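You operate a simulated robot arm through the tools that you are given. There is no shell and no other tool. Be economical: measure what you need, move in short steps, check, and stop when the job is done.

Carry out the task below with a simulated robot arm. There is one attempt and no reset: what you move stays moved.

TASK
Strip the roller stand: blue roller to its board, the three shims out.
Fine: open the stand latch; roller in the middle bed; slacken the stand bolt before the shims.
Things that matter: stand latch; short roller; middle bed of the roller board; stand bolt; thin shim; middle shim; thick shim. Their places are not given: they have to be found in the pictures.

The check looks at the end state, three seconds after you hand in, the way a careful person would. Anything else that was tipped, shoved, dropped, spilled or broken makes it a failure.

THE ROBOT
A 7-joint arm with a two-finger parallel gripper, fixed in place. Base frame: the origin is at the foot of the arm, x ahead of it, y to its left, z up; the work surface is at about z = 0. Lengths are in mm, angles in degrees, forces in N, time in s.
With the tool pointing down near the work surface it reaches from about 220 to 580 mm from the base axis. Its first joint turns from -66.0 to 66.0 degrees. Payload 2.5 kg.
The TCP is the grasp point between the finger pads, 23 mm short of the fingertips. In the tool frame z runs along the fingers and y along their closing line. Largest opening 94 mm; finger width 38, thickness 10; the body of the gripper, 54 by 96 mm, starts 39 mm behind the TCP.
Orientation is that of the tool frame in the base frame, as a unit quaternion [x, y, z, w]. With the fingers straight down and closing along the base's y, the tool's x points along the base's -x, its y along +y and its z along -z.

THE INTERFACE
- The arm moves only by the tool step_arm. Its argument "increments" is a list of rows, each a list of 3 entries, a list of its own where there are three numbers: the shift along the base's x, y, z in units of 100 mm (1.0 is 100 mm), then the turn, a rotation vector about the base's x, y, z in units of 60 degrees (1.0 is 60 degrees), then the gripper command, from -1 (shut) to 1 (fully open), values between in proportion. In form: [[[x, y, z], [ax, ay, az], claw], ...]. A call has 1 to 8 rows; each row is the pose to reach, as a shift and turn from the pose commanded when the call began. A call with a number of a shift or a turn outside -1 to 1 is refused whole. Each row takes 0.2 s and may step no farther than 50 mm and 8.6 degrees from the row before; otherwise, or with a gripper value out of range, the whole call is refused. A pose out of reach is approached as far as the arm can. The call stops where the force on the tool passes 40 N (or 10 N more than at its start, if that is more) or the arm is blocked; 0.2 s more then pass. Each finger travels about 108 mm/s and halts on what it meets, pressing with about 30 N; the grip force reading is that of the motor and also rises with nothing between the fingers. The clock runs only during rows and for 0.2 s after the last one: add rows that repeat a pose to give the fingers time. It gives the time, the measured TCP pose, the force on the tool (base axes), the opening and the grip force at its end, in the units of the frame above (readings bear some noise), and new pictures: "show" is both (left out), scene, wrist or none.
- Cameras (640 x 400 px; columns grow to the right, rows downward): "scene" is fixed at [116.2, -405.8, 560.1]; the picture's right is [0.90, -0.43, 0.00], its down [-0.19, -0.40, -0.90] and it looks along [0.38, 0.81, -0.44] (base axes); focal length 223 px, centre (320, 200). "wrist" rides on the gripper at [-39, 0, -44] in the tool frame; the picture's right is [0.00, -1.00, 0.00], its down [0.97, 0.00, -0.24] and it looks along [0.24, 0.00, 0.97] (tool axes); focal length 218 px, centre (320, 200).
- pixel_to_xyz(camera, pixels): there is no depth. For up to 12 entries [column, row, z] of the newest picture of that camera ("zoom" is the newest enlarged one), the place [x, y] in the base frame at which the ray of that pixel passes the height z, good to about 2 mm, but the place of the scene camera against the robot may be out by one fixed shift of up to 18 mm in any direction. It takes no simulated time.
- close_up(camera, box): a new picture of the part [left, top, right, bottom] of that camera's present view, enlarged. It takes no simulated time.
- close_job(): hands the job in; it is judged then, once.

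Work in short steps. Measure before you move; look again where a grasp or a placing could have gone wrong, and mend it. You have 80 turns and 120 pictures in all, those below and enlarged ones among them. Open the gripper and draw the arm clear of the work before you hand the job in, unless the task says otherwise; then end with one line.

The tools are called after "Emit:" as a command line: name --argument value ..., lists and objects as JSON in quotes. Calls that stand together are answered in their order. step_arm: Moves the arm, as the interface text tells. Its arguments: {"type":"object","properties":{"increments":{"type":"array"},"show":{"type":"string","enum":["both","scene","wrist","none"]}},"required":["increments"]} The other tools are called the same way: pixel_to_xyz (camera, pixels) gives the place at which the rays of pixels pass given heights; close_up (camera, box) takes an enlarged picture of a part of a camera's view; close_job () hands the job in.

At the start:

```text
time: 0.0
tool_pos: [287.7, -142.0, 459.9]
tool_rot: [0.0, 1.0, 0.0, 0.0]
force: [0.7, -0.6, 0.2]
grip_width: 94.0
finger_force: 0.1
```

scene: 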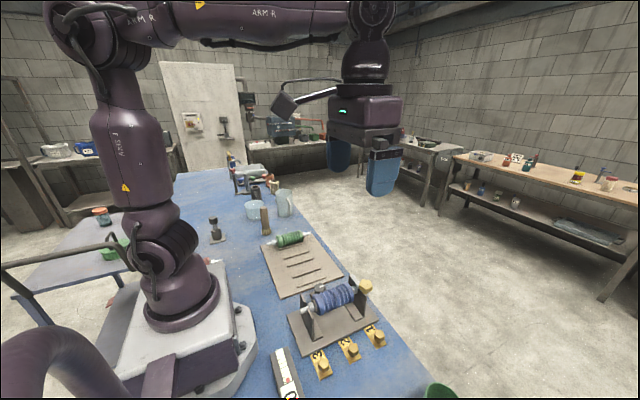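
wrist: 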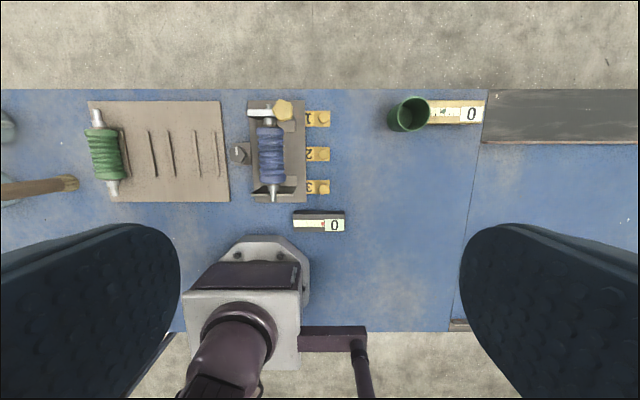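

The wrist picture shows the stand (roughly 240-330, 95-205) with the blue roller, the board with three beds, and three numbered shims. I take enlarged views of both.

Emit:
close_up --camera "wrist" --box '[220, 85, 360, 240]'

Emit:
close_up --camera "scene" --box '[250, 220, 410, 400]'

Emit:
close_up --camera "wrist" --box '[0, 85, 240, 235]'

Emit:
close_up --camera "wrist" --box '[360, 80, 640, 255]'

```text
2.58 times, centred on (290, 162) of wrist
```

zoom: 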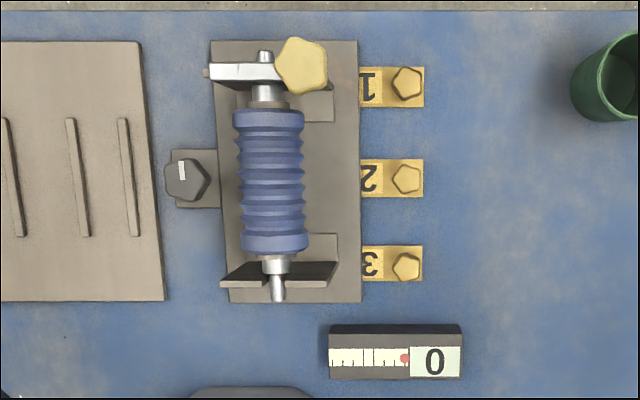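

```text
2.22 times, centred on (330, 310) of scene
```

zoom: 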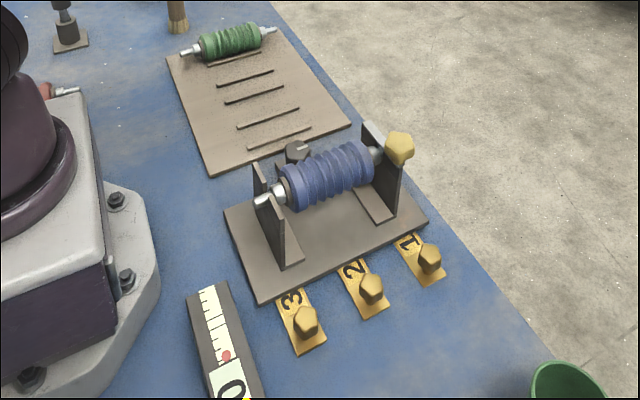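

```text
2.67 times, centred on (120, 160) of wrist
```

zoom: 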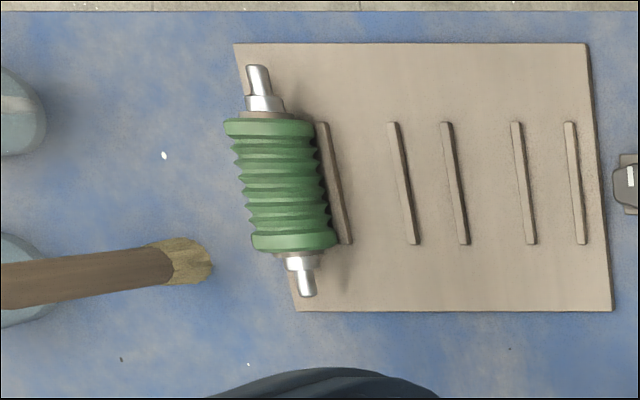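

```text
2.29 times, centred on (500, 168) of wrist
```

zoom: 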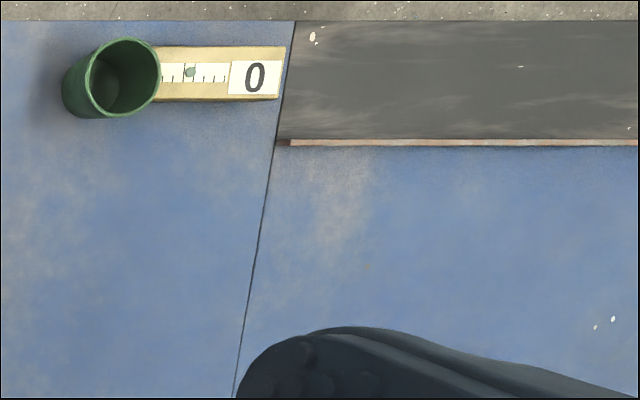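

I measure the main places from the wrist picture, with guessed heights.

Emit:
pixel_to_xyz --camera "wrist" --pixels '[[240.5, 153.5, 20], [277, 113, 75], [286, 110, 85], [271, 130, 65], [272, 180, 65], [309, 117, 15], [309, 154, 15], [309, 187, 15], [154, 154, 10], [172, 154, 10], [248, 101, 5], [306, 202, 5]]'

Emit:
pixel_to_xyz --camera "wrist" --pixels '[[88, 102, 5], [229, 201, 5], [146, 131, 8], [156, 176, 8], [167, 131, 8], [175, 176, 8], [97, 115, 30], [112, 190, 30], [103, 153, 30], [410, 115, 0], [293, 221, 20], [345, 221, 20]]'

```text
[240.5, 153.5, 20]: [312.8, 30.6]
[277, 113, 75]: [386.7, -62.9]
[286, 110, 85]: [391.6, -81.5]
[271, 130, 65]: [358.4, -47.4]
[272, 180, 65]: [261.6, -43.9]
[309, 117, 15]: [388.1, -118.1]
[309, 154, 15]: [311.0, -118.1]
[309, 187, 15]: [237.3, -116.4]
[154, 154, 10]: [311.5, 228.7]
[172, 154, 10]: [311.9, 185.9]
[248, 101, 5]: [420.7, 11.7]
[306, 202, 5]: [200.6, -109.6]
```

```text
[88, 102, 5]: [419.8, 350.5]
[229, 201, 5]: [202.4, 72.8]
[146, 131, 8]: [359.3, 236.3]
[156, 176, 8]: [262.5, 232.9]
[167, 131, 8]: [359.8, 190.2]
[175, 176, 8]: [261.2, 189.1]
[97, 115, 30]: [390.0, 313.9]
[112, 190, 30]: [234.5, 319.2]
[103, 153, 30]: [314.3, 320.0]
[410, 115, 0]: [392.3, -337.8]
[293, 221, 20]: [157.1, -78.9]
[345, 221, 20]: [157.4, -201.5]
```

The stand spans x 200-420, y -110..12, the bolt is at about (313,31), shims at y≈-117, and the middle bed at y≈211. I move above the stand for a closer look.

Emit:
step_arm --increments '[[[0.1, 0.25, -0.35], [0, 0, 0], 1], [[0.2, 0.5, -0.7], [0, 0, 0], 1], [[0.3, 0.75, -0.95], [0, 0, 0], 1], [[0.4, 0.95, -1.0], [0, 0, 0], 1]]' --show "none"

Emit:
step_arm --increments '[[[0, 0, -0.4], [0, 0, 0], 1], [[0, 0, -0.8], [0, 0, 0], 1], [[0, 0, -1.0], [0, 0, 0], 1], [[0, 0, -1.0], [0, 0, 0], 1]]'

```text
time: 1.0
tool_pos: [327.5, -45.6, 360.3]
tool_rot: [0.001, 1.0, 0.001, -0.001]
force: [0.4, -0.6, 0.3]
grip_width: 94.0
finger_force: 0.0
```

```text
time: 2.0
tool_pos: [329.0, -47.6, 259.8]
tool_rot: [0.0, 1.0, 0.0, 0.0]
force: [-0.6, 0.1, 0.3]
grip_width: 93.9
finger_force: 0.0
```

scene: 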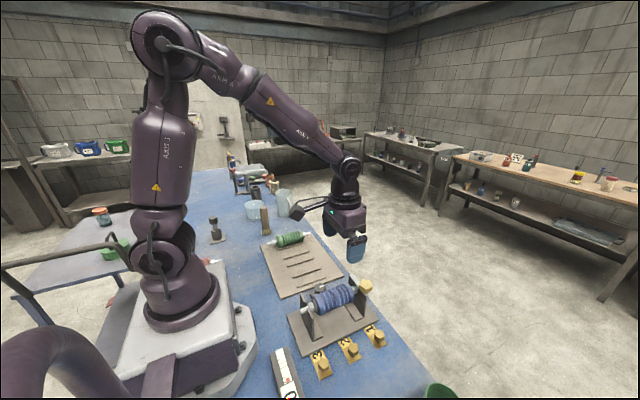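
wrist: 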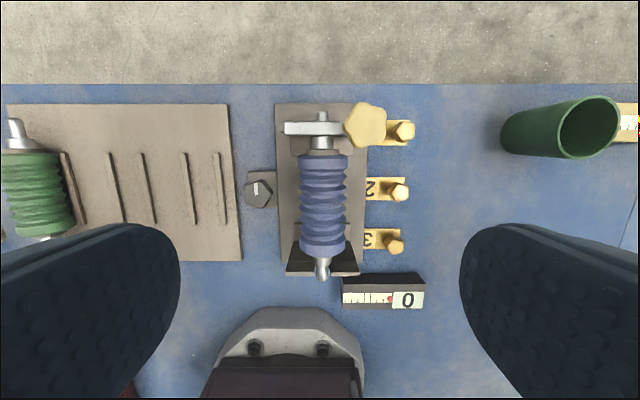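

The roller axis sits directly below at column 322, so y≈-48. I enlarge the stand from both cameras.

Emit:
close_up --camera "wrist" --box '[230, 90, 440, 320]'

Emit:
close_up --camera "scene" --box '[280, 265, 400, 385]'

Emit:
pixel_to_xyz --camera "wrist" --pixels '[[258, 190, 20], [284, 128, 80], [342, 128, 80], [366, 124, 80], [366, 124, 100], [322, 150, 75], [322, 255, 75], [299, 200, 75], [346, 200, 75], [404, 130, 20], [399, 192, 20], [395, 246, 20]]'

```text
1.74 times, centred on (335, 205) of wrist
```

zoom: 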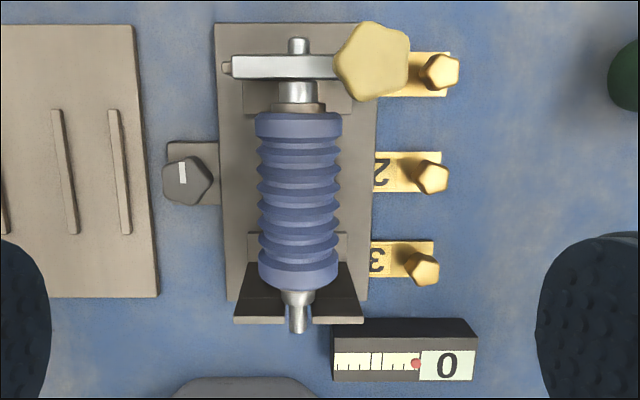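

```text
3.33 times, centred on (340, 325) of scene
```

zoom: 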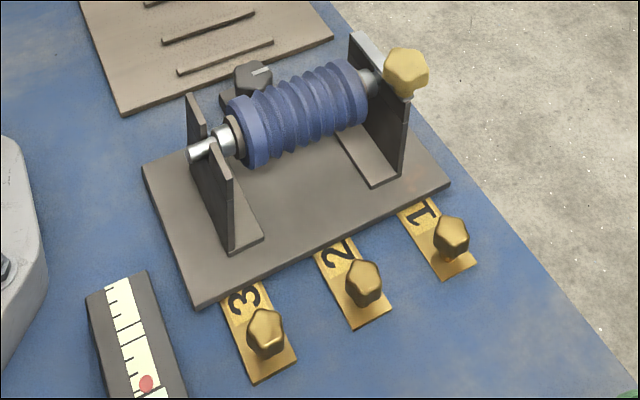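

```text
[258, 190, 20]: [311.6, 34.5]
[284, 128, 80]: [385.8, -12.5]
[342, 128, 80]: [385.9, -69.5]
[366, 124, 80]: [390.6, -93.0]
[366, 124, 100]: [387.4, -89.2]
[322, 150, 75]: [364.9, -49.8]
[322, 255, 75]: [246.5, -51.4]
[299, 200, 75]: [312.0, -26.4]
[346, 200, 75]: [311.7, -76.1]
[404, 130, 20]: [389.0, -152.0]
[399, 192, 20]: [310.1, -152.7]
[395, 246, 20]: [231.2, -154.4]
```

The latch bar (zoom row 66) lies across the rear post with its yellow knob at the -y end. I tilt the wrist for a side look at the latch, bolt and shim handles.

Emit:
step_arm --increments '[[[0, -0.2, -0.1], [0.13, 0, 0], 1], [[0, -0.4, -0.2], [0.26, 0, 0], 1], [[0, -0.6, -0.3], [0.39, 0, 0], 1], [[0, -0.8, -0.4], [0.52, 0, 0], 1], [[0, -1.0, -0.5], [0.65, 0, 0], 1], [[0, -1.0, -0.5], [0.75, 0, 0], 1], [[0, -1.0, -0.5], [0.75, 0, 0], 1]]' --show "wrist"

```text
time: 3.6
tool_pos: [327.8, -147.0, 209.9]
tool_rot: [0.0, 0.923, 0.384, 0.0]
force: [-0.3, -0.3, -0.8]
grip_width: 93.9
finger_force: 0.1
```

wrist: 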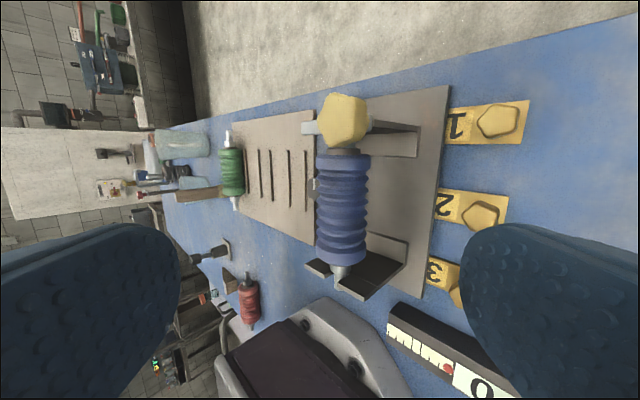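

Emit:
close_up --camera "wrist" --box '[270, 80, 460, 200]'

```text
3.33 times, centred on (365, 140) of wrist
```

zoom: 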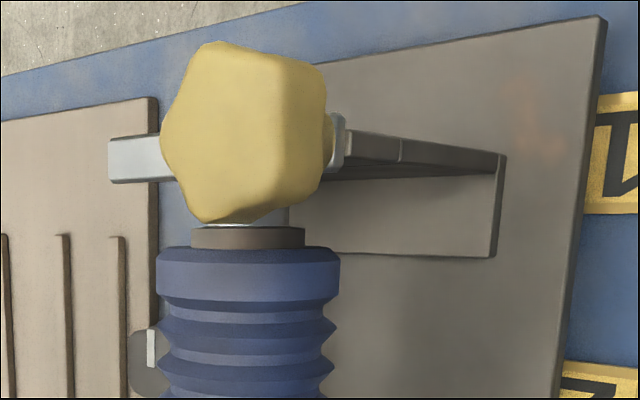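

The knob stands on the bar's free end. I triangulate its height and that of the bar and axle from this view.

Emit:
pixel_to_xyz --camera "wrist" --pixels '[[343, 118, 95], [343, 118, 105], [343, 118, 115], [366, 122, 80], [366, 122, 90], [342, 160, 75], [342, 160, 85], [338, 272, 65], [338, 272, 75], [497, 122, 20], [484, 215, 20], [303, 129, 80]]'

```text
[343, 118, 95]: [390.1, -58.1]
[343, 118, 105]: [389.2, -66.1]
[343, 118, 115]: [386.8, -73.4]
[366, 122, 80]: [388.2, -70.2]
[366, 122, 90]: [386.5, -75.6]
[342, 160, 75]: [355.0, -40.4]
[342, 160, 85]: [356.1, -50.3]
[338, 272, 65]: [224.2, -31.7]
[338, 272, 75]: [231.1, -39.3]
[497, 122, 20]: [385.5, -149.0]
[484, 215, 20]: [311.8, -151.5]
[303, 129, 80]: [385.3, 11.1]
```

Triangulation gives the bar at z≈105, knob centre ≈(387,-86,120), and roller axis at y≈-50, z≈85. I level the tool and start yawing -90° so the fingers close along x on the knob.

Emit:
step_arm --increments '[[[0.1, 0.1, 0], [-0.13, 0, 0], 0.5], [[0.2, 0.2, 0], [-0.26, 0, 0], 0.5], [[0.3, 0.3, 0], [-0.39, 0, 0], 0.5], [[0.4, 0.4, 0], [-0.52, 0, 0], 0.5], [[0.5, 0.5, 0], [-0.65, 0, 0], 0.5], [[0.58, 0.57, 0], [-0.75, 0, 0], 0.5]]' --show "none"

Emit:
step_arm --increments '[[[0, 0, 0], [0, 0, -0.13], 0.2], [[0, 0, 0], [0, 0, -0.26], 0.2], [[0, 0, 0], [0, 0, -0.39], 0.2], [[0, 0, 0], [0, 0, -0.52], 0.2], [[0, 0, 0], [0, 0, -0.65], 0.2], [[0, 0, 0], [0, 0, -0.75], 0.2]]' --show "none"

Emit:
step_arm --increments '[[[0, 0, 0], [0, 0, -0.13], 0.2], [[0, 0, 0], [0, 0, -0.26], 0.2], [[0, 0, 0], [0, 0, -0.39], 0.2], [[0, 0, 0], [0, 0, -0.52], 0.2], [[0, 0, 0], [0, 0, -0.65], 0.2], [[0, 0, 0], [0, 0, -0.75], 0.2]]' --show "wrist"

```text
time: 5.0
tool_pos: [386.5, -88.5, 210.7]
tool_rot: [0.001, 1.0, -0.001, 0.001]
force: [0.3, 0.2, 0.6]
grip_width: 70.6
finger_force: 0.1
```

```text
time: 6.4
tool_pos: [386.8, -89.7, 209.3]
tool_rot: [0.384, 0.923, -0.001, 0.0]
force: [-0.4, -0.2, 0.1]
grip_width: 56.5
finger_force: 0.0
```

```text
time: 7.8
tool_pos: [386.3, -89.9, 209.5]
tool_rot: [0.708, 0.706, 0.0, 0.0]
force: [-1.2, -0.7, 0.2]
grip_width: 56.3
finger_force: 0.1
```

wrist: 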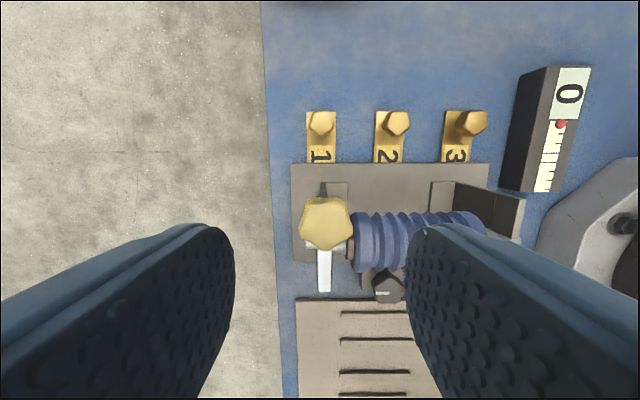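

Knob appears at (326,224); I check its place at z≈120.

Emit:
pixel_to_xyz --camera "wrist" --pixels '[[326, 224, 120], [326, 224, 130], [325, 289, 105], [301, 235, 120], [354, 235, 120], [365, 215, 100], [326, 198, 130]]'

Emit:
close_up --camera "wrist" --box '[260, 150, 440, 310]'

```text
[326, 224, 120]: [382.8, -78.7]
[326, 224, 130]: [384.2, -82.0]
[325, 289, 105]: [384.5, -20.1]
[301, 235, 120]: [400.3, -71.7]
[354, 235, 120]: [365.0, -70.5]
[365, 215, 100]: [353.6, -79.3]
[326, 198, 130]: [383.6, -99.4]
```

```text
2.50 times, centred on (350, 230) of wrist
```

zoom: 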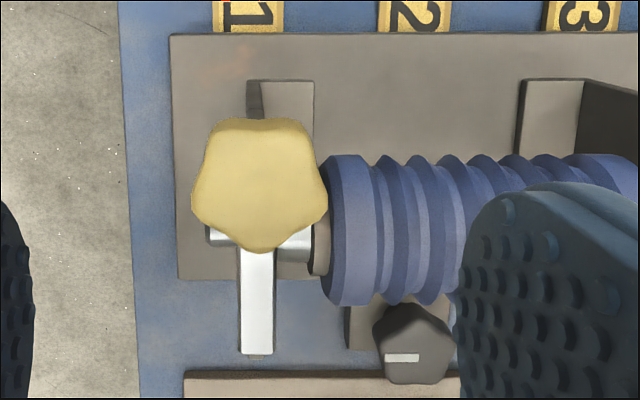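

Knob centre ≈(383.5,-84). I descend to z≈126 with 56 mm opening, checking on the way, and then close.

Emit:
step_arm --increments '[[[-0.03, 0.03, -0.4], [0, 0, 0], 0.2], [[-0.03, 0.03, -0.7], [0, 0, 0], 0.2], [[-0.03, 0.03, -0.84], [0, 0, 0], 0.2], [[-0.03, 0.03, -0.84], [0, 0, 0], 0.2]]' --show "both"

```text
time: 8.8
tool_pos: [383.5, -85.5, 126.4]
tool_rot: [0.707, 0.707, 0.0, 0.0]
force: [-0.3, 0.2, 0.2]
grip_width: 56.4
finger_force: 0.0
```

scene: 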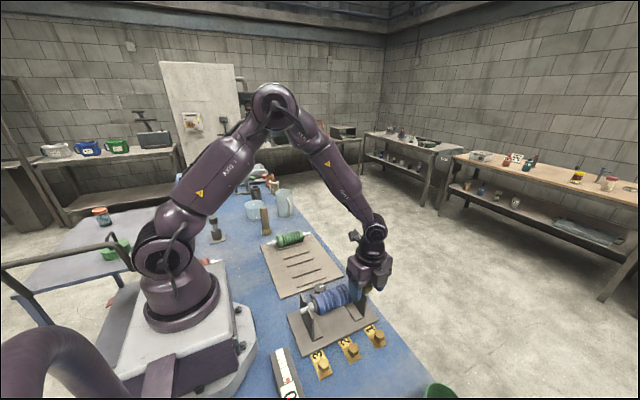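
wrist: 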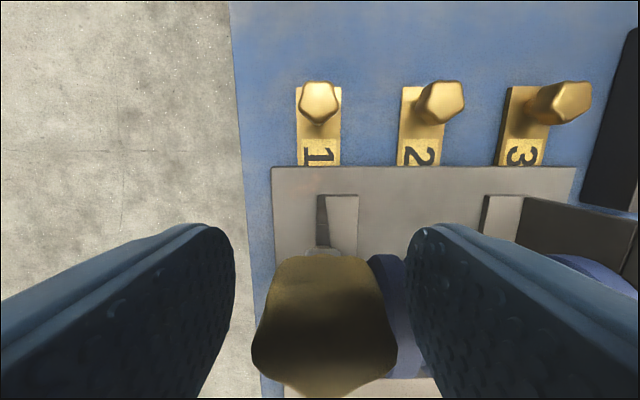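

The knob lies between the fingers with no contact; I close on it.

Emit:
step_arm --increments '[[[0, 0, 0], [0, 0, 0], -0.3], [[0, 0, 0], [0, 0, 0], -0.3], [[0, 0, 0], [0, 0, 0], -0.3]]' --show "wrist"

```text
time: 9.6
tool_pos: [383.9, -84.7, 126.6]
tool_rot: [0.707, 0.707, 0.0, -0.001]
force: [-1.2, -1.2, -0.1]
grip_width: 33.5
finger_force: 1.0
```

wrist: 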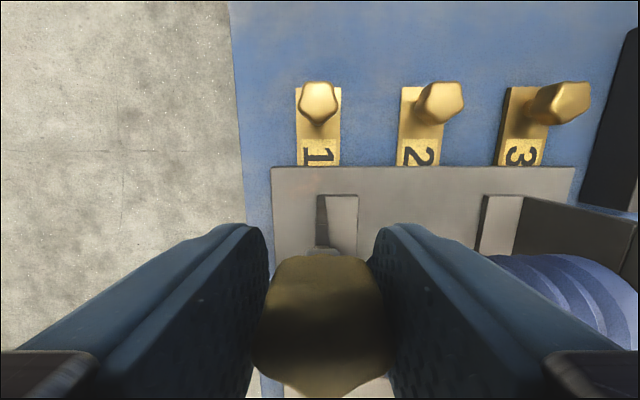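

The fingers stopped at the commanded 33 mm, so I close fully.

Emit:
step_arm --increments '[[[0, 0, 0], [0, 0, 0], -1], [[0, 0, 0], [0, 0, 0], -1], [[0, 0, 0], [0, 0, 0], -1]]' --show "none"

```text
time: 10.4
tool_pos: [381.3, -86.4, 125.6]
tool_rot: [0.708, 0.706, -0.001, -0.001]
force: [-16.9, 0.6, 5.5]
grip_width: 31.7
finger_force: 45.3
```

Gripped at 31.7 mm, with a small x offset I relieve by -2 mm. I try the first few degrees of an upward swing about a hinge near y≈-18, z≈105.

Emit:
step_arm --increments '[[[-0.02, 0, 0], [0, 0, 0], -1], [[-0.02, 0.013, 0.044], [-0.0625, 0, 0], -1], [[-0.02, 0.033, 0.086], [-0.125, 0, 0], -1], [[-0.02, 0.033, 0.086], [-0.125, 0, 0], -1]]' --show "wrist"

```text
time: 11.4
tool_pos: [383.4, -84.0, 133.9]
tool_rot: [0.706, 0.705, -0.046, 0.048]
force: [13.3, -6.7, -27.8]
grip_width: 31.9
finger_force: 45.2
```

wrist: 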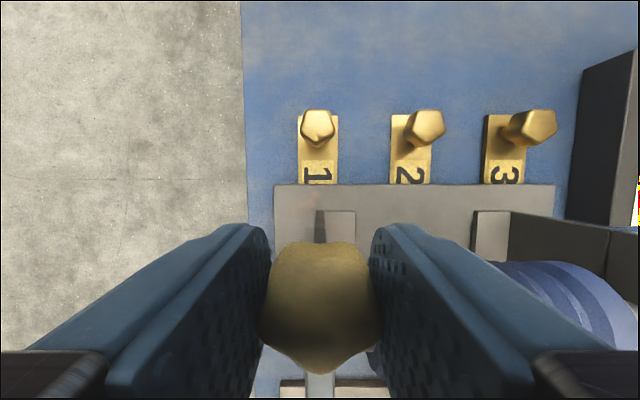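

Force is -28 N vertically and the knob shifted within the view, so I check in the scene whether the bar rose.

Emit:
close_up --camera "scene" --box '[300, 240, 400, 330]'

Emit:
close_up --camera "wrist" --box '[230, 200, 410, 400]'

```text
4.44 times, centred on (350, 285) of scene
```

zoom: 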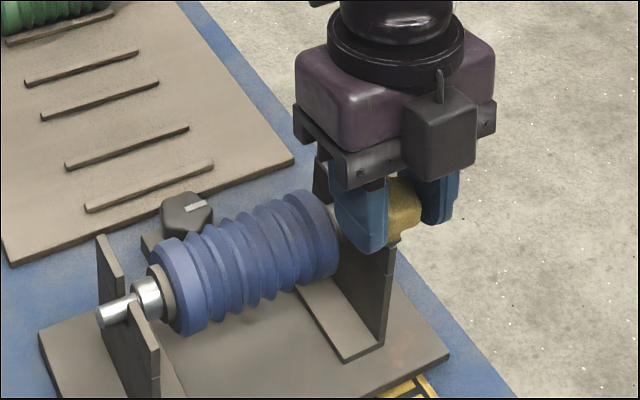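

```text
2.00 times, centred on (320, 300) of wrist
```

zoom: 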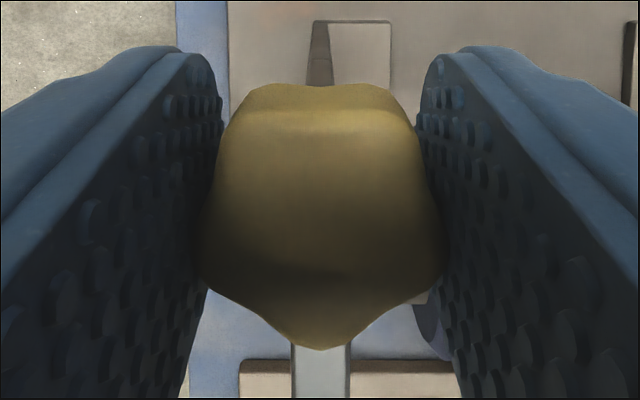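

The numbers match a static knob that slipped in the pads: the latch doesn't lift there. I release, level, rise and look at the latch's other end from the +y side.

Emit:
step_arm --increments '[[[0, -0.033, -0.03], [0.125, 0, 0], 0.2], [[0, -0.033, -0.03], [0.125, 0, 0], 0.2], [[0, 0, 0.4], [0.0625, 0, 0], 0.2], [[0, 0.3, 0.7], [-0.05, 0, 0], 0.2], [[0, 0.7, 0.8], [-0.18, 0, 0], 0.2], [[0, 1.0, 0.7], [-0.31, 0, 0], 0.2]]' --show "none"

Emit:
step_arm --increments '[[[0, 0.2, -0.1], [-0.13, 0, 0], 0.2], [[0, 0.4, -0.2], [-0.26, 0, 0], 0.2], [[0, 0.4, -0.2], [-0.39, 0, 0], 0.2], [[0, 0.4, -0.2], [-0.39, 0, 0], 1]]' --show "wrist"

```text
time: 12.8
tool_pos: [382.3, 18.2, 204.5]
tool_rot: [0.689, 0.688, -0.161, 0.161]
force: [-0.9, -0.1, -0.6]
grip_width: 56.8
finger_force: 0.0
```

```text
time: 13.8
tool_pos: [380.5, 57.0, 183.2]
tool_rot: [0.642, 0.641, -0.297, 0.297]
force: [-0.5, 0.6, -0.2]
grip_width: 93.8
finger_force: 0.0
```

wrist: 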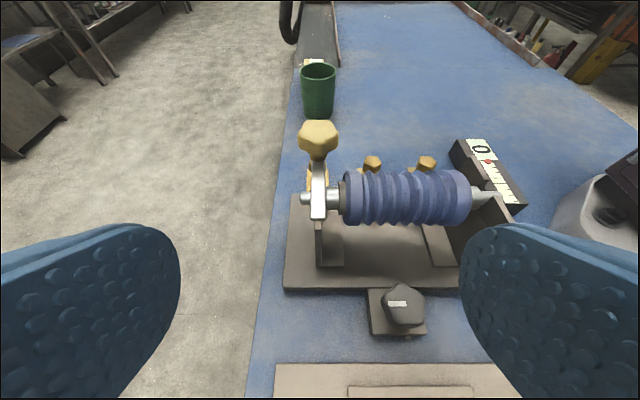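

Emit:
close_up --camera "wrist" --box '[270, 100, 400, 280]'

Emit:
close_up --camera "wrist" --box '[350, 260, 450, 350]'

```text
2.22 times, centred on (335, 190) of wrist
```

zoom: 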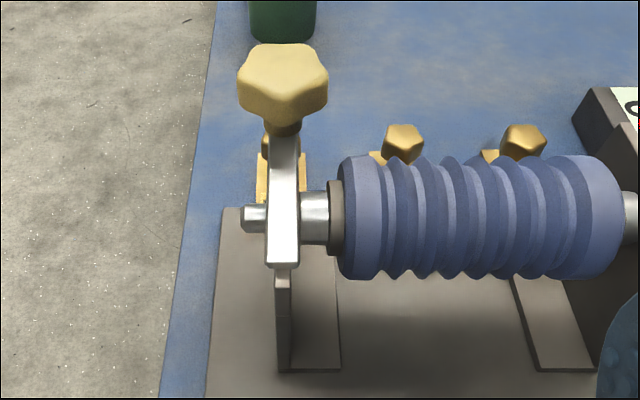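

```text
4.44 times, centred on (400, 305) of wrist
```

zoom: 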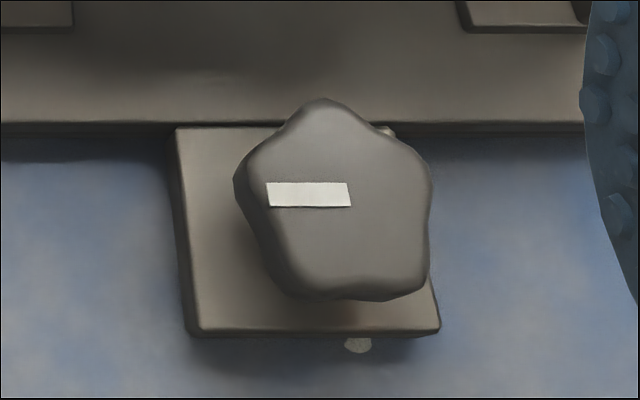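

The bar's +y end is free, merely lying on the post, and the knob sits on a stem: a turn-button latch. I measure knob and bar heights from this view.

Emit:
pixel_to_xyz --camera "wrist" --pixels '[[318, 135, 125], [318, 135, 135], [318, 150, 105], [318, 150, 115], [317, 160, 95], [317, 160, 105], [318, 213, 95], [318, 213, 105], [400, 300, 25], [403, 325, 15], [400, 300, 40], [398, 303, 40]]'

```text
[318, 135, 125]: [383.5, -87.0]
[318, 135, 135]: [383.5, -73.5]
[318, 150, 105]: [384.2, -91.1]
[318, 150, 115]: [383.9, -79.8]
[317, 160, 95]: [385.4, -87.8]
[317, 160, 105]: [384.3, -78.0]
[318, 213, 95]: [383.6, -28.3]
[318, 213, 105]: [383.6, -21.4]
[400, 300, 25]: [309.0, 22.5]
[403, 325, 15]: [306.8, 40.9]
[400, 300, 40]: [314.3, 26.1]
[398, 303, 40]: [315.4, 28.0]
```

Knob top is z≈127, its underside ≈112, bar top ≈100-105. I level and yaw back to 0 so I can grip the knob along y and turn it clockwise 90° (bar end swinging outwards, away from the roller).

Emit:
step_arm --increments '[[[0, 0, 0.1], [0.14, 0, 0], 0.2], [[0, -0.2, 0.15], [0.28, 0, 0], 0.2], [[0, -0.4, 0.2], [0.42, 0, 0], 0.2], [[0, -0.6, 0.2], [0.56, 0, 0], 0.2], [[0, -0.8, 0.2], [0.7, 0, 0], 0.2], [[0, -0.95, 0.2], [0.825, 0, 0], 0.2]]' --show "none"

Emit:
step_arm --increments '[[[0, -0.1, 0], [0, 0, 0.14], 0.2], [[0, -0.2, 0], [0, 0, 0.28], 0.2], [[0, -0.3, 0], [0, 0, 0.42], 0.2], [[0, -0.4, 0], [0, 0, 0.56], 0.2], [[0, -0.47, 0], [0, 0, 0.7], 0.2], [[0, -0.47, 0], [0, 0, 0.84], 0.2]]' --show "none"

Emit:
step_arm --increments '[[[0, 0, -0.1], [0, 0, 0.14], 0.2], [[0, 0, -0.2], [0, 0, 0.28], 0.2], [[0, 0, -0.2], [0, 0, 0.42], 0.2], [[0, 0, -0.2], [0, 0, 0.56], 0.2], [[0, 0, -0.2], [0, 0, 0.66], 0.2]]' --show "wrist"

```text
time: 15.2
tool_pos: [381.8, -38.7, 204.1]
tool_rot: [0.707, 0.707, 0.0, -0.001]
force: [-0.1, -0.1, 0.8]
grip_width: 56.4
finger_force: 0.0
```

```text
time: 16.6
tool_pos: [381.7, -85.3, 203.4]
tool_rot: [0.338, 0.941, 0.0, 0.0]
force: [-0.1, 0.3, -0.1]
grip_width: 56.2
finger_force: 0.0
```

```text
time: 17.8
tool_pos: [381.8, -85.1, 183.3]
tool_rot: [0.0, 1.0, -0.001, 0.001]
force: [-0.6, 0.1, -0.1]
grip_width: 56.6
finger_force: 0.2
```

wrist: 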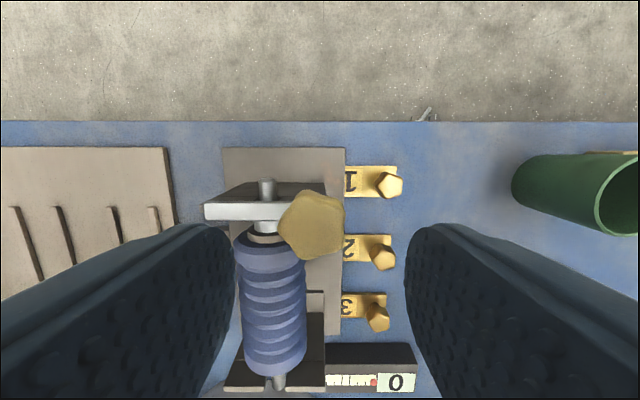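

Knob at column 312 puts it at y≈-81.5; I verify and then lower to z≈133 with it centred.

Emit:
pixel_to_xyz --camera "wrist" --pixels '[[312, 225, 127], [280, 225, 120], [344, 225, 120], [206, 206, 102], [206, 206, 95]]'

Emit:
step_arm --increments '[[[0.01, 0.035, -0.3], [0, 0, 0], 0.2], [[0.01, 0.035, -0.5], [0, 0, 0], 0.2], [[0.01, 0.035, -0.5], [0, 0, 0], 0.2]]' --show "wrist"

```text
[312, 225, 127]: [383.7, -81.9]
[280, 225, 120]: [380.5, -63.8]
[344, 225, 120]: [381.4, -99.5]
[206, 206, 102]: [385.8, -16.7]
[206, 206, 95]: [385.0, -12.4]
```

```text
time: 18.6
tool_pos: [382.5, -81.2, 134.4]
tool_rot: [0.0, 1.0, -0.001, 0.0]
force: [-0.2, -0.5, 0.7]
grip_width: 56.3
finger_force: 0.0
```

wrist: 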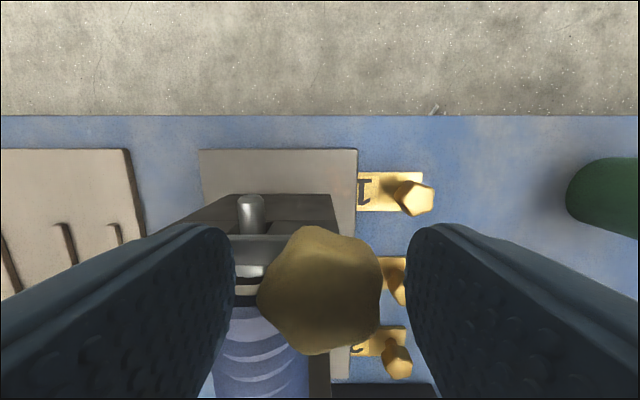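

Clear and centred. I close on the knob.

Emit:
step_arm --increments '[[[0, 0, 0], [0, 0, 0], -1], [[0, 0, 0], [0, 0, 0], -1], [[0, 0, 0], [0, 0, 0], -1]]' --show "none"

Emit:
step_arm --increments '[[[0, 0, 0], [0, 0, -0.1], -1], [[0, 0, 0], [0, 0, -0.2], -1], [[0, 0, 0], [0, 0, -0.2], -1]]' --show "wrist"

```text
time: 19.4
tool_pos: [382.8, -81.5, 135.2]
tool_rot: [0.002, 1.0, -0.001, 0.0]
force: [2.4, -8.4, -6.3]
grip_width: 31.9
finger_force: 44.9
```

```text
time: 20.2
tool_pos: [382.4, -82.5, 134.8]
tool_rot: [0.107, 0.994, 0.0, 0.0]
force: [-1.8, -8.2, 0.9]
grip_width: 31.7
finger_force: 44.8
```

wrist: 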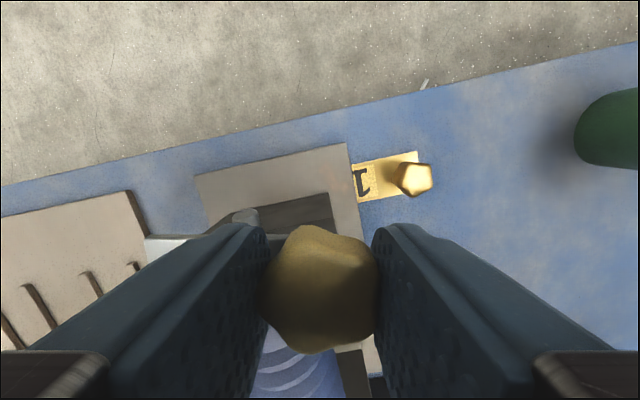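

The bar end (150-190, 245) stays level in the rotated picture, so it turns with the knob. I continue clockwise.

Emit:
step_arm --increments '[[[0, -0.005, 0], [0, 0, -0.13], -1], [[0, -0.005, 0], [0, 0, -0.26], -1], [[0, -0.005, 0], [0, 0, -0.39], -1], [[0, -0.005, 0], [0, 0, -0.52], -1], [[0, -0.005, 0], [0, 0, -0.65], -1], [[0, -0.005, 0], [0, 0, -0.65], -1]]' --show "wrist"

```text
time: 21.6
tool_pos: [382.7, -82.4, 135.4]
tool_rot: [0.431, 0.902, 0.0, 0.001]
force: [-6.9, 0.8, 28.9]
grip_width: 31.8
finger_force: 45.3
```

wrist: 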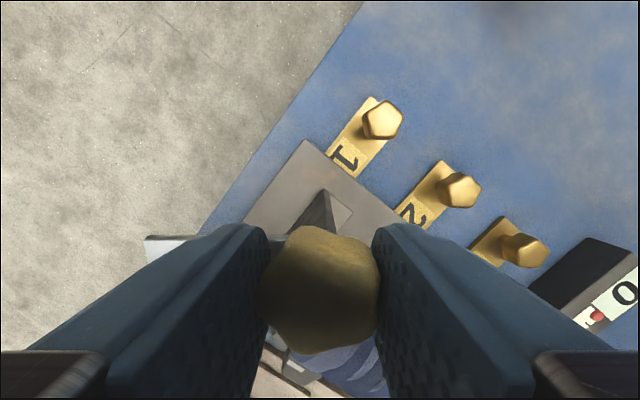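

Bar has turned 51°; there is a 29 N upward force, so I ease up 1.5 mm and turn on to about 90°.

Emit:
step_arm --increments '[[[0, 0, 0.015], [0, 0, 0], -1], [[0, 0, 0.015], [0, 0, -0.13], -1], [[0, 0, 0.015], [0, 0, -0.26], -1], [[0, 0, 0.015], [0, 0, -0.39], -1], [[0, 0, 0.015], [0, 0, -0.52], -1], [[0, 0, 0.015], [0, 0, -0.65], -1], [[0, 0, 0.015], [0, 0, -0.65], -1]]' --show "wrist"

```text
time: 23.2
tool_pos: [382.7, -82.2, 136.6]
tool_rot: [0.708, 0.707, 0.001, 0.0]
force: [27.1, 4.2, -28.5]
grip_width: 31.9
finger_force: 45.0
```

wrist: 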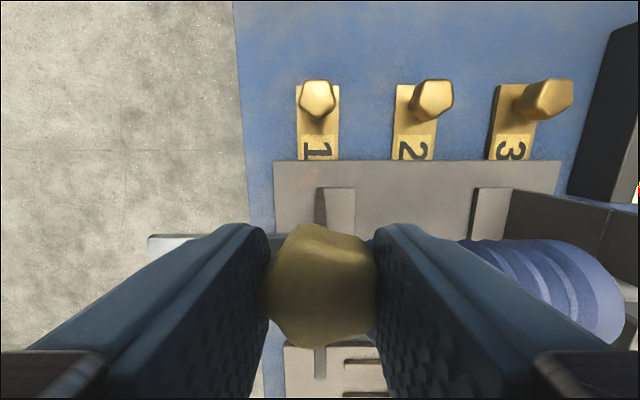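

The bar now points along +x, fully off the slot. I release, rise and look.

Emit:
step_arm --increments '[[[0, 0, -0.01], [0, 0, 0], 0.2], [[0, 0, -0.01], [0, 0, 0], 0.2], [[0, 0, 0.4], [0, 0, 0], 0.2], [[0, 0, 0.8], [0, 0, 0], 0.2], [[0, 0.3, 0.99], [0, 0, 0], 0.2], [[0, 0.3, 0.99], [0, 0, 0], 0.2]]'

```text
time: 24.6
tool_pos: [381.8, -51.3, 237.0]
tool_rot: [0.707, 0.707, 0.0, 0.0]
force: [-1.5, 0.2, 0.3]
grip_width: 56.3
finger_force: 0.0
```

scene: 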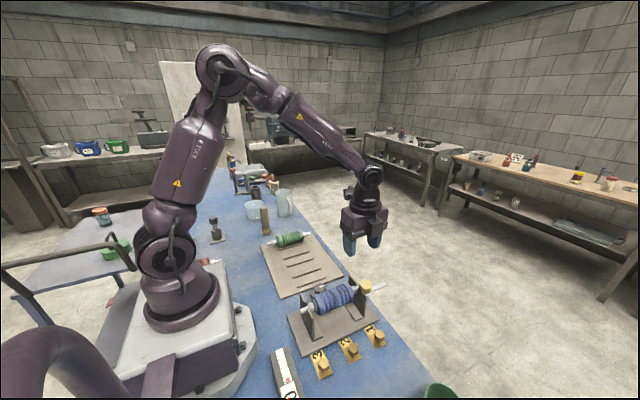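
wrist: 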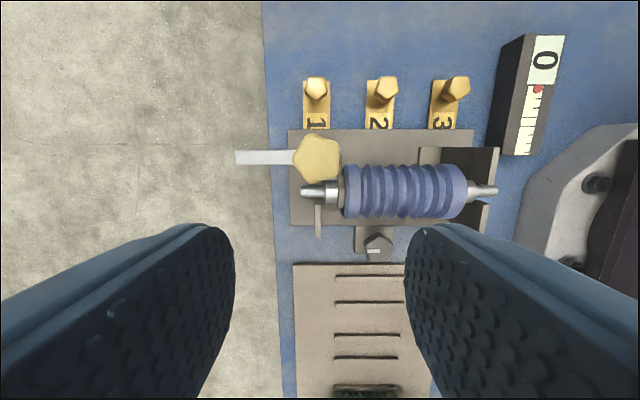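

The latch is open. Now I yaw back to 0 and move above the roller body (≈(307,-50)).

Emit:
step_arm --increments '[[[-0.1, 0, 0], [0, 0, 0.14], 0.8], [[-0.2, 0, 0], [0, 0, 0.28], 0.8], [[-0.3, 0, 0], [0, 0, 0.42], 0.8], [[-0.4, 0, 0], [0, 0, 0.56], 0.8], [[-0.5, 0, 0], [0, 0, 0.7], 0.8], [[-0.6, 0, 0], [0, 0, 0.84], 0.8]]' --show "none"

Emit:
step_arm --increments '[[[-0.05, 0, 0], [0, 0, 0.14], 0.8], [[-0.1, 0, 0], [0, 0, 0.28], 0.8], [[-0.15, 0, 0], [0, 0, 0.42], 0.8], [[-0.15, 0, -0.2], [0, 0, 0.56], 0.8], [[-0.15, 0, -0.4], [0, 0, 0.66], 0.8], [[-0.15, 0, -0.4], [0, 0, 0.66], 0.8]]' --show "wrist"

```text
time: 26.0
tool_pos: [322.2, -52.7, 234.7]
tool_rot: [0.338, 0.941, -0.001, 0.0]
force: [0.2, 0.4, -0.3]
grip_width: 84.4
finger_force: 0.0
```

```text
time: 27.4
tool_pos: [308.1, -51.5, 194.9]
tool_rot: [-0.002, 1.0, 0.0, 0.0]
force: [-0.2, -0.5, 0.6]
grip_width: 84.5
finger_force: 0.2
```

wrist: 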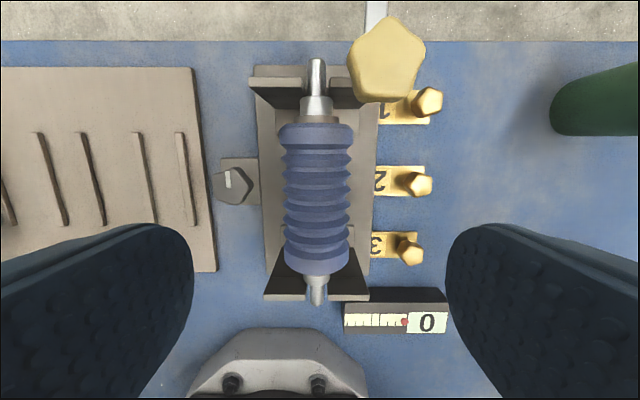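

Roller body spans rows 127-268 at column 317. I measure its centre and width.

Emit:
pixel_to_xyz --camera "wrist" --pixels '[[317, 127, 105], [317, 266, 105], [317, 197, 105], [282, 197, 85], [352, 197, 85], [316, 62, 85], [317, 302, 85], [236, 182, 40], [236, 182, 30], [429, 101, 30], [422, 183, 30], [410, 247, 30]]'

```text
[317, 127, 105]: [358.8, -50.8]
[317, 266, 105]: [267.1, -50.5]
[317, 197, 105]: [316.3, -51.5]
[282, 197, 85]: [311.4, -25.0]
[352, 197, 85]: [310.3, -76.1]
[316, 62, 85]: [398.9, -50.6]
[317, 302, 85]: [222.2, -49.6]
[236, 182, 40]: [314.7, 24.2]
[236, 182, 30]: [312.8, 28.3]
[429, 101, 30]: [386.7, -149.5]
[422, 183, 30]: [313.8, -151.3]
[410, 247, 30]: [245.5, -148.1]
```

Roller centre is (311,-50.5), 50 mm wide. I descend around it.

Emit:
step_arm --increments '[[[0.03, 0.01, -0.4], [0, 0, 0], 0.8], [[0.03, 0.01, -0.8], [0, 0, 0], 0.8], [[0.03, 0.01, -0.98], [0, 0, 0], 0.8], [[0.03, 0.01, -0.98], [0, 0, 0], 0.8]]' --show "none"

Emit:
step_arm --increments '[[[0, 0, -0.1], [0, 0, 0], 0.8], [[0, 0, -0.1], [0, 0, 0], 0.8]]'

```text
time: 28.4
tool_pos: [310.8, -50.4, 96.0]
tool_rot: [0.0, 1.0, 0.0, 0.0]
force: [-0.2, -0.1, 0.2]
grip_width: 84.5
finger_force: 0.1
```

```text
time: 29.0
tool_pos: [311.5, -50.9, 87.9]
tool_rot: [0.0, 1.0, 0.0, 0.0]
force: [0.7, 0.9, 0.0]
grip_width: 84.6
finger_force: 0.0
```

scene: 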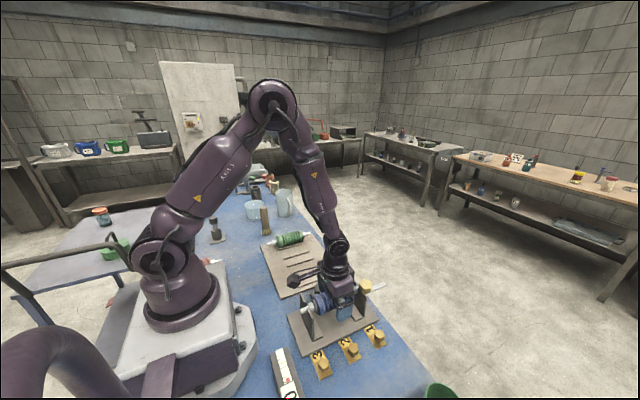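
wrist: 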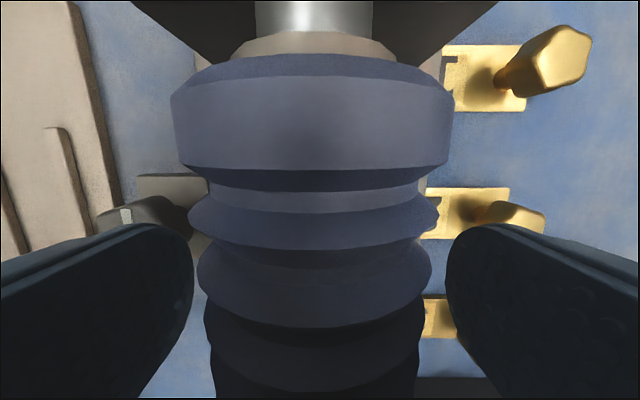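

The roller is between the fingers with no contact. I close and then lift straight up by 20 mm.

Emit:
step_arm --increments '[[[0, 0, 0], [0, 0, 0], -1], [[0, 0, 0], [0, 0, 0], -1], [[0, 0, 0], [0, 0, 0], -1], [[0, 0, 0], [0, 0, 0], -1]]' --show "none"

Emit:
step_arm --increments '[[[0, 0, 0.07], [0, 0, 0], -1], [[0, 0, 0.15], [0, 0, 0], -1], [[0, 0, 0.25], [0, 0, 0], -1], [[0, 0, 0.25], [0, 0, 0], -1]]'

```text
time: 30.0
tool_pos: [311.5, -51.0, 87.4]
tool_rot: [0.001, 1.0, -0.001, 0.0]
force: [-0.5, 0.0, 0.0]
grip_width: 49.2
finger_force: 30.0
```

```text
time: 31.0
tool_pos: [311.3, -50.4, 111.6]
tool_rot: [0.001, 1.0, 0.0, -0.001]
force: [-0.2, 0.7, 0.6]
grip_width: 47.2
finger_force: 30.0
```

scene: 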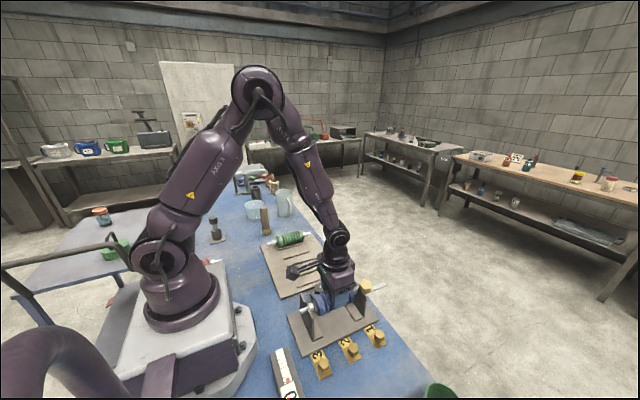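
wrist: 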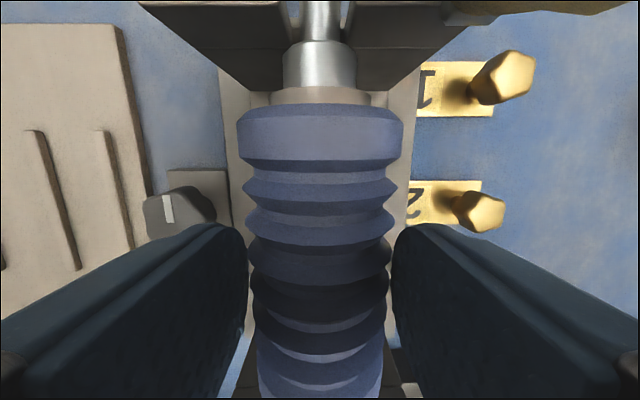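

The roller looks smaller and the opening shrank 49.2→47.2: the pads slid up and the roller stayed. I inspect before retrying.

Emit:
close_up --camera "scene" --box '[285, 255, 405, 355]'

Emit:
close_up --camera "wrist" --box '[130, 0, 510, 200]'

```text
4.00 times, centred on (345, 305) of scene
```

zoom: 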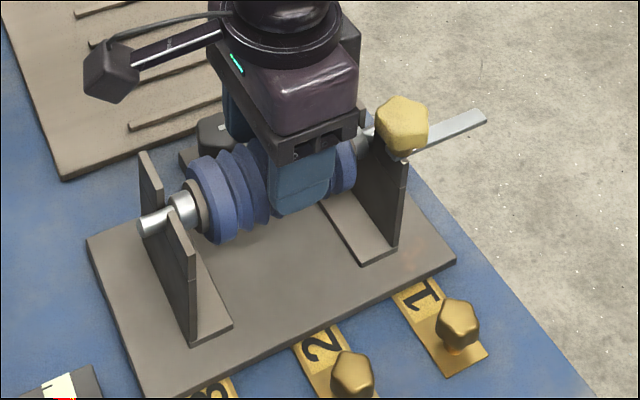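

```text
1.68 times, centred on (320, 100) of wrist
```

zoom: 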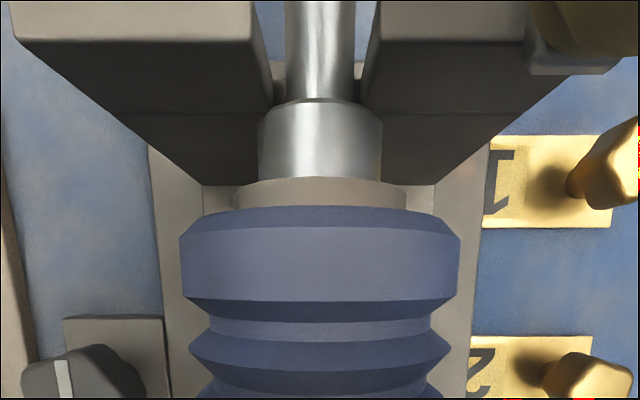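

The axle sits lower in the slots than I assumed (axis perhaps z≈78). I reopen, go down to z≈76, and regrip.

Emit:
step_arm --increments '[[[0, 0, 0], [0, 0, 0], 0.6], [[0, 0, 0], [0, 0, 0], 0.6], [[0, 0, -0.2], [0, 0, 0], 0.6], [[0, 0, -0.37], [0, 0, 0], 0.6], [[0, 0, -0.37], [0, 0, 0], 0.6]]' --show "wrist"

Emit:
step_arm --increments '[[[0, 0, 0], [0, 0, 0], -1], [[0, 0, 0], [0, 0, 0], -1], [[0, 0, 0], [0, 0, 0], -1], [[0, 0, 0.03], [0, 0, 0], -1]]' --show "none"

Emit:
step_arm --increments '[[[0, 0, 0.04], [0, 0, 0], -1], [[0, 0, 0.07], [0, 0, 0], -1]]' --show "wrist"

```text
time: 32.2
tool_pos: [311.5, -52.4, 75.9]
tool_rot: [-0.001, 1.0, 0.001, 0.0]
force: [0.3, -0.3, -0.2]
grip_width: 75.4
finger_force: 0.2
```

wrist: 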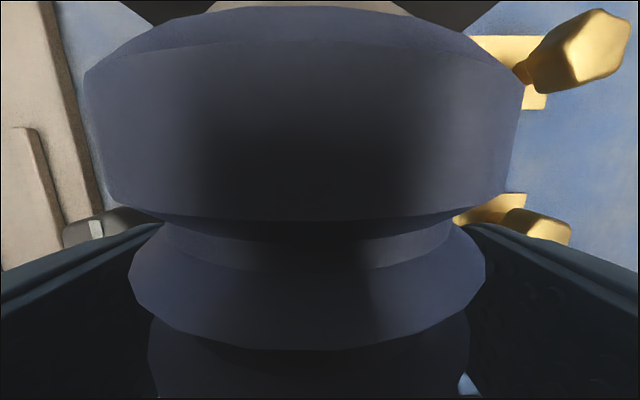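

```text
time: 33.2
tool_pos: [313.3, -51.8, 77.7]
tool_rot: [0.0, 1.0, 0.0, 0.0]
force: [-0.5, 0.4, -2.5]
grip_width: 48.8
finger_force: 30.1
```

```text
time: 33.8
tool_pos: [310.2, -51.6, 85.7]
tool_rot: [0.0, 1.0, 0.0, 0.0]
force: [-0.3, -0.3, -2.1]
grip_width: 48.8
finger_force: 29.9
```

wrist: 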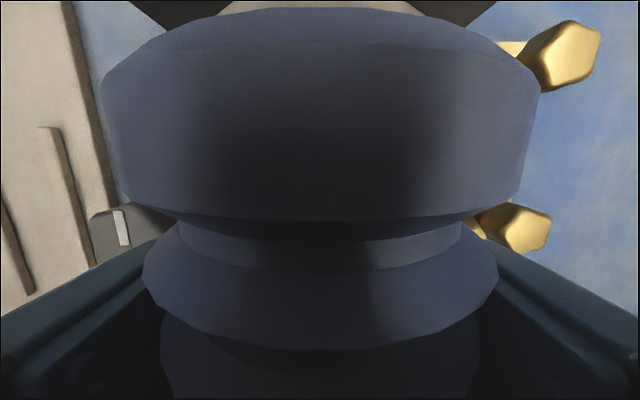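

The roller now rises with the gripper (-2 N load, same picture size). I lift clear of the posts.

Emit:
step_arm --increments '[[[0, 0, 0.2], [0, 0, 0], -1], [[0, 0, 0.4], [0, 0, 0], -1], [[0, 0, 0.6], [0, 0, 0], -1], [[0, 0, 0.8], [0, 0, 0], -1], [[0, 0, 0.8], [0, 0, 0], -1]]'

```text
time: 35.0
tool_pos: [310.4, -50.7, 165.7]
tool_rot: [0.002, 1.0, 0.0, 0.0]
force: [-0.1, 0.0, -2.2]
grip_width: 48.7
finger_force: 30.8
```

scene: 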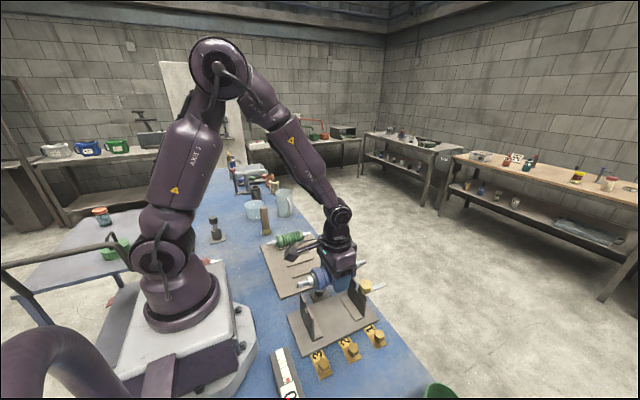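
wrist: 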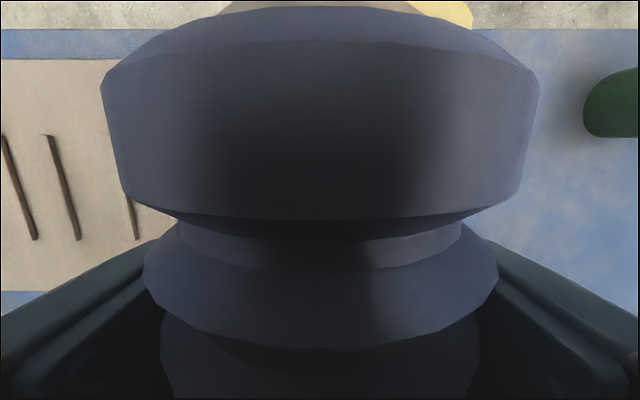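

Roller is free. I carry it to above the middle bed (y≈211) at this height.

Emit:
step_arm --increments '[[[0, 0.25, 0], [0, 0, 0], -1], [[0, 0.5, 0], [0, 0, 0], -1], [[0, 0.75, 0], [0, 0, 0], -1], [[0, 1.0, 0], [0, 0, 0], -1]]' --show "none"

Emit:
step_arm --increments '[[[0, 0.25, 0], [0, 0, 0], -1], [[0, 0.5, 0], [0, 0, 0], -1], [[0, 0.75, 0], [0, 0, 0], -1], [[0, 1.0, 0], [0, 0, 0], -1]]' --show "none"

Emit:
step_arm --increments '[[[0, 0.25, 0], [0, 0, 0], -1], [[0.01, 0.5, 0], [0, 0, 0], -1], [[0.01, 0.62, 0], [0, 0, 0], -1], [[0.01, 0.62, 0], [0, 0, 0], -1]]'

```text
time: 36.0
tool_pos: [309.4, 50.2, 165.1]
tool_rot: [0.0, 1.0, 0.0, 0.0]
force: [-0.8, -0.4, -2.6]
grip_width: 49.0
finger_force: 29.8
```

```text
time: 37.0
tool_pos: [311.4, 148.4, 165.8]
tool_rot: [0.0, 1.0, 0.0, 0.0]
force: [0.0, -0.1, -3.3]
grip_width: 48.5
finger_force: 29.7
```

```text
time: 38.0
tool_pos: [312.8, 210.1, 164.1]
tool_rot: [0.0, 1.0, 0.0, 0.0]
force: [-0.8, -0.6, -2.0]
grip_width: 48.7
finger_force: 30.0
```

scene: 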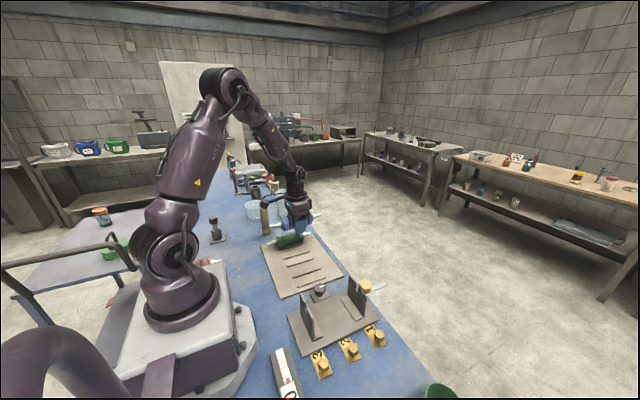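
wrist: 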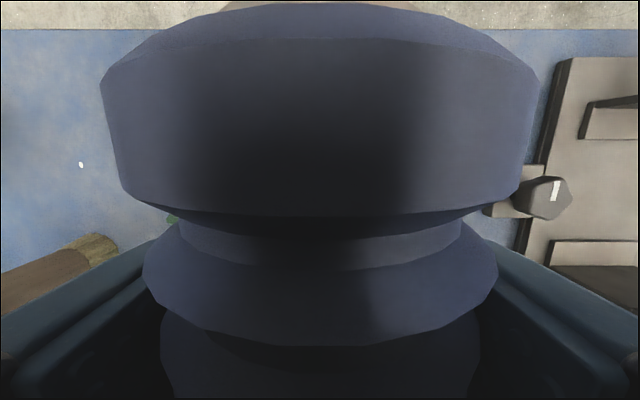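

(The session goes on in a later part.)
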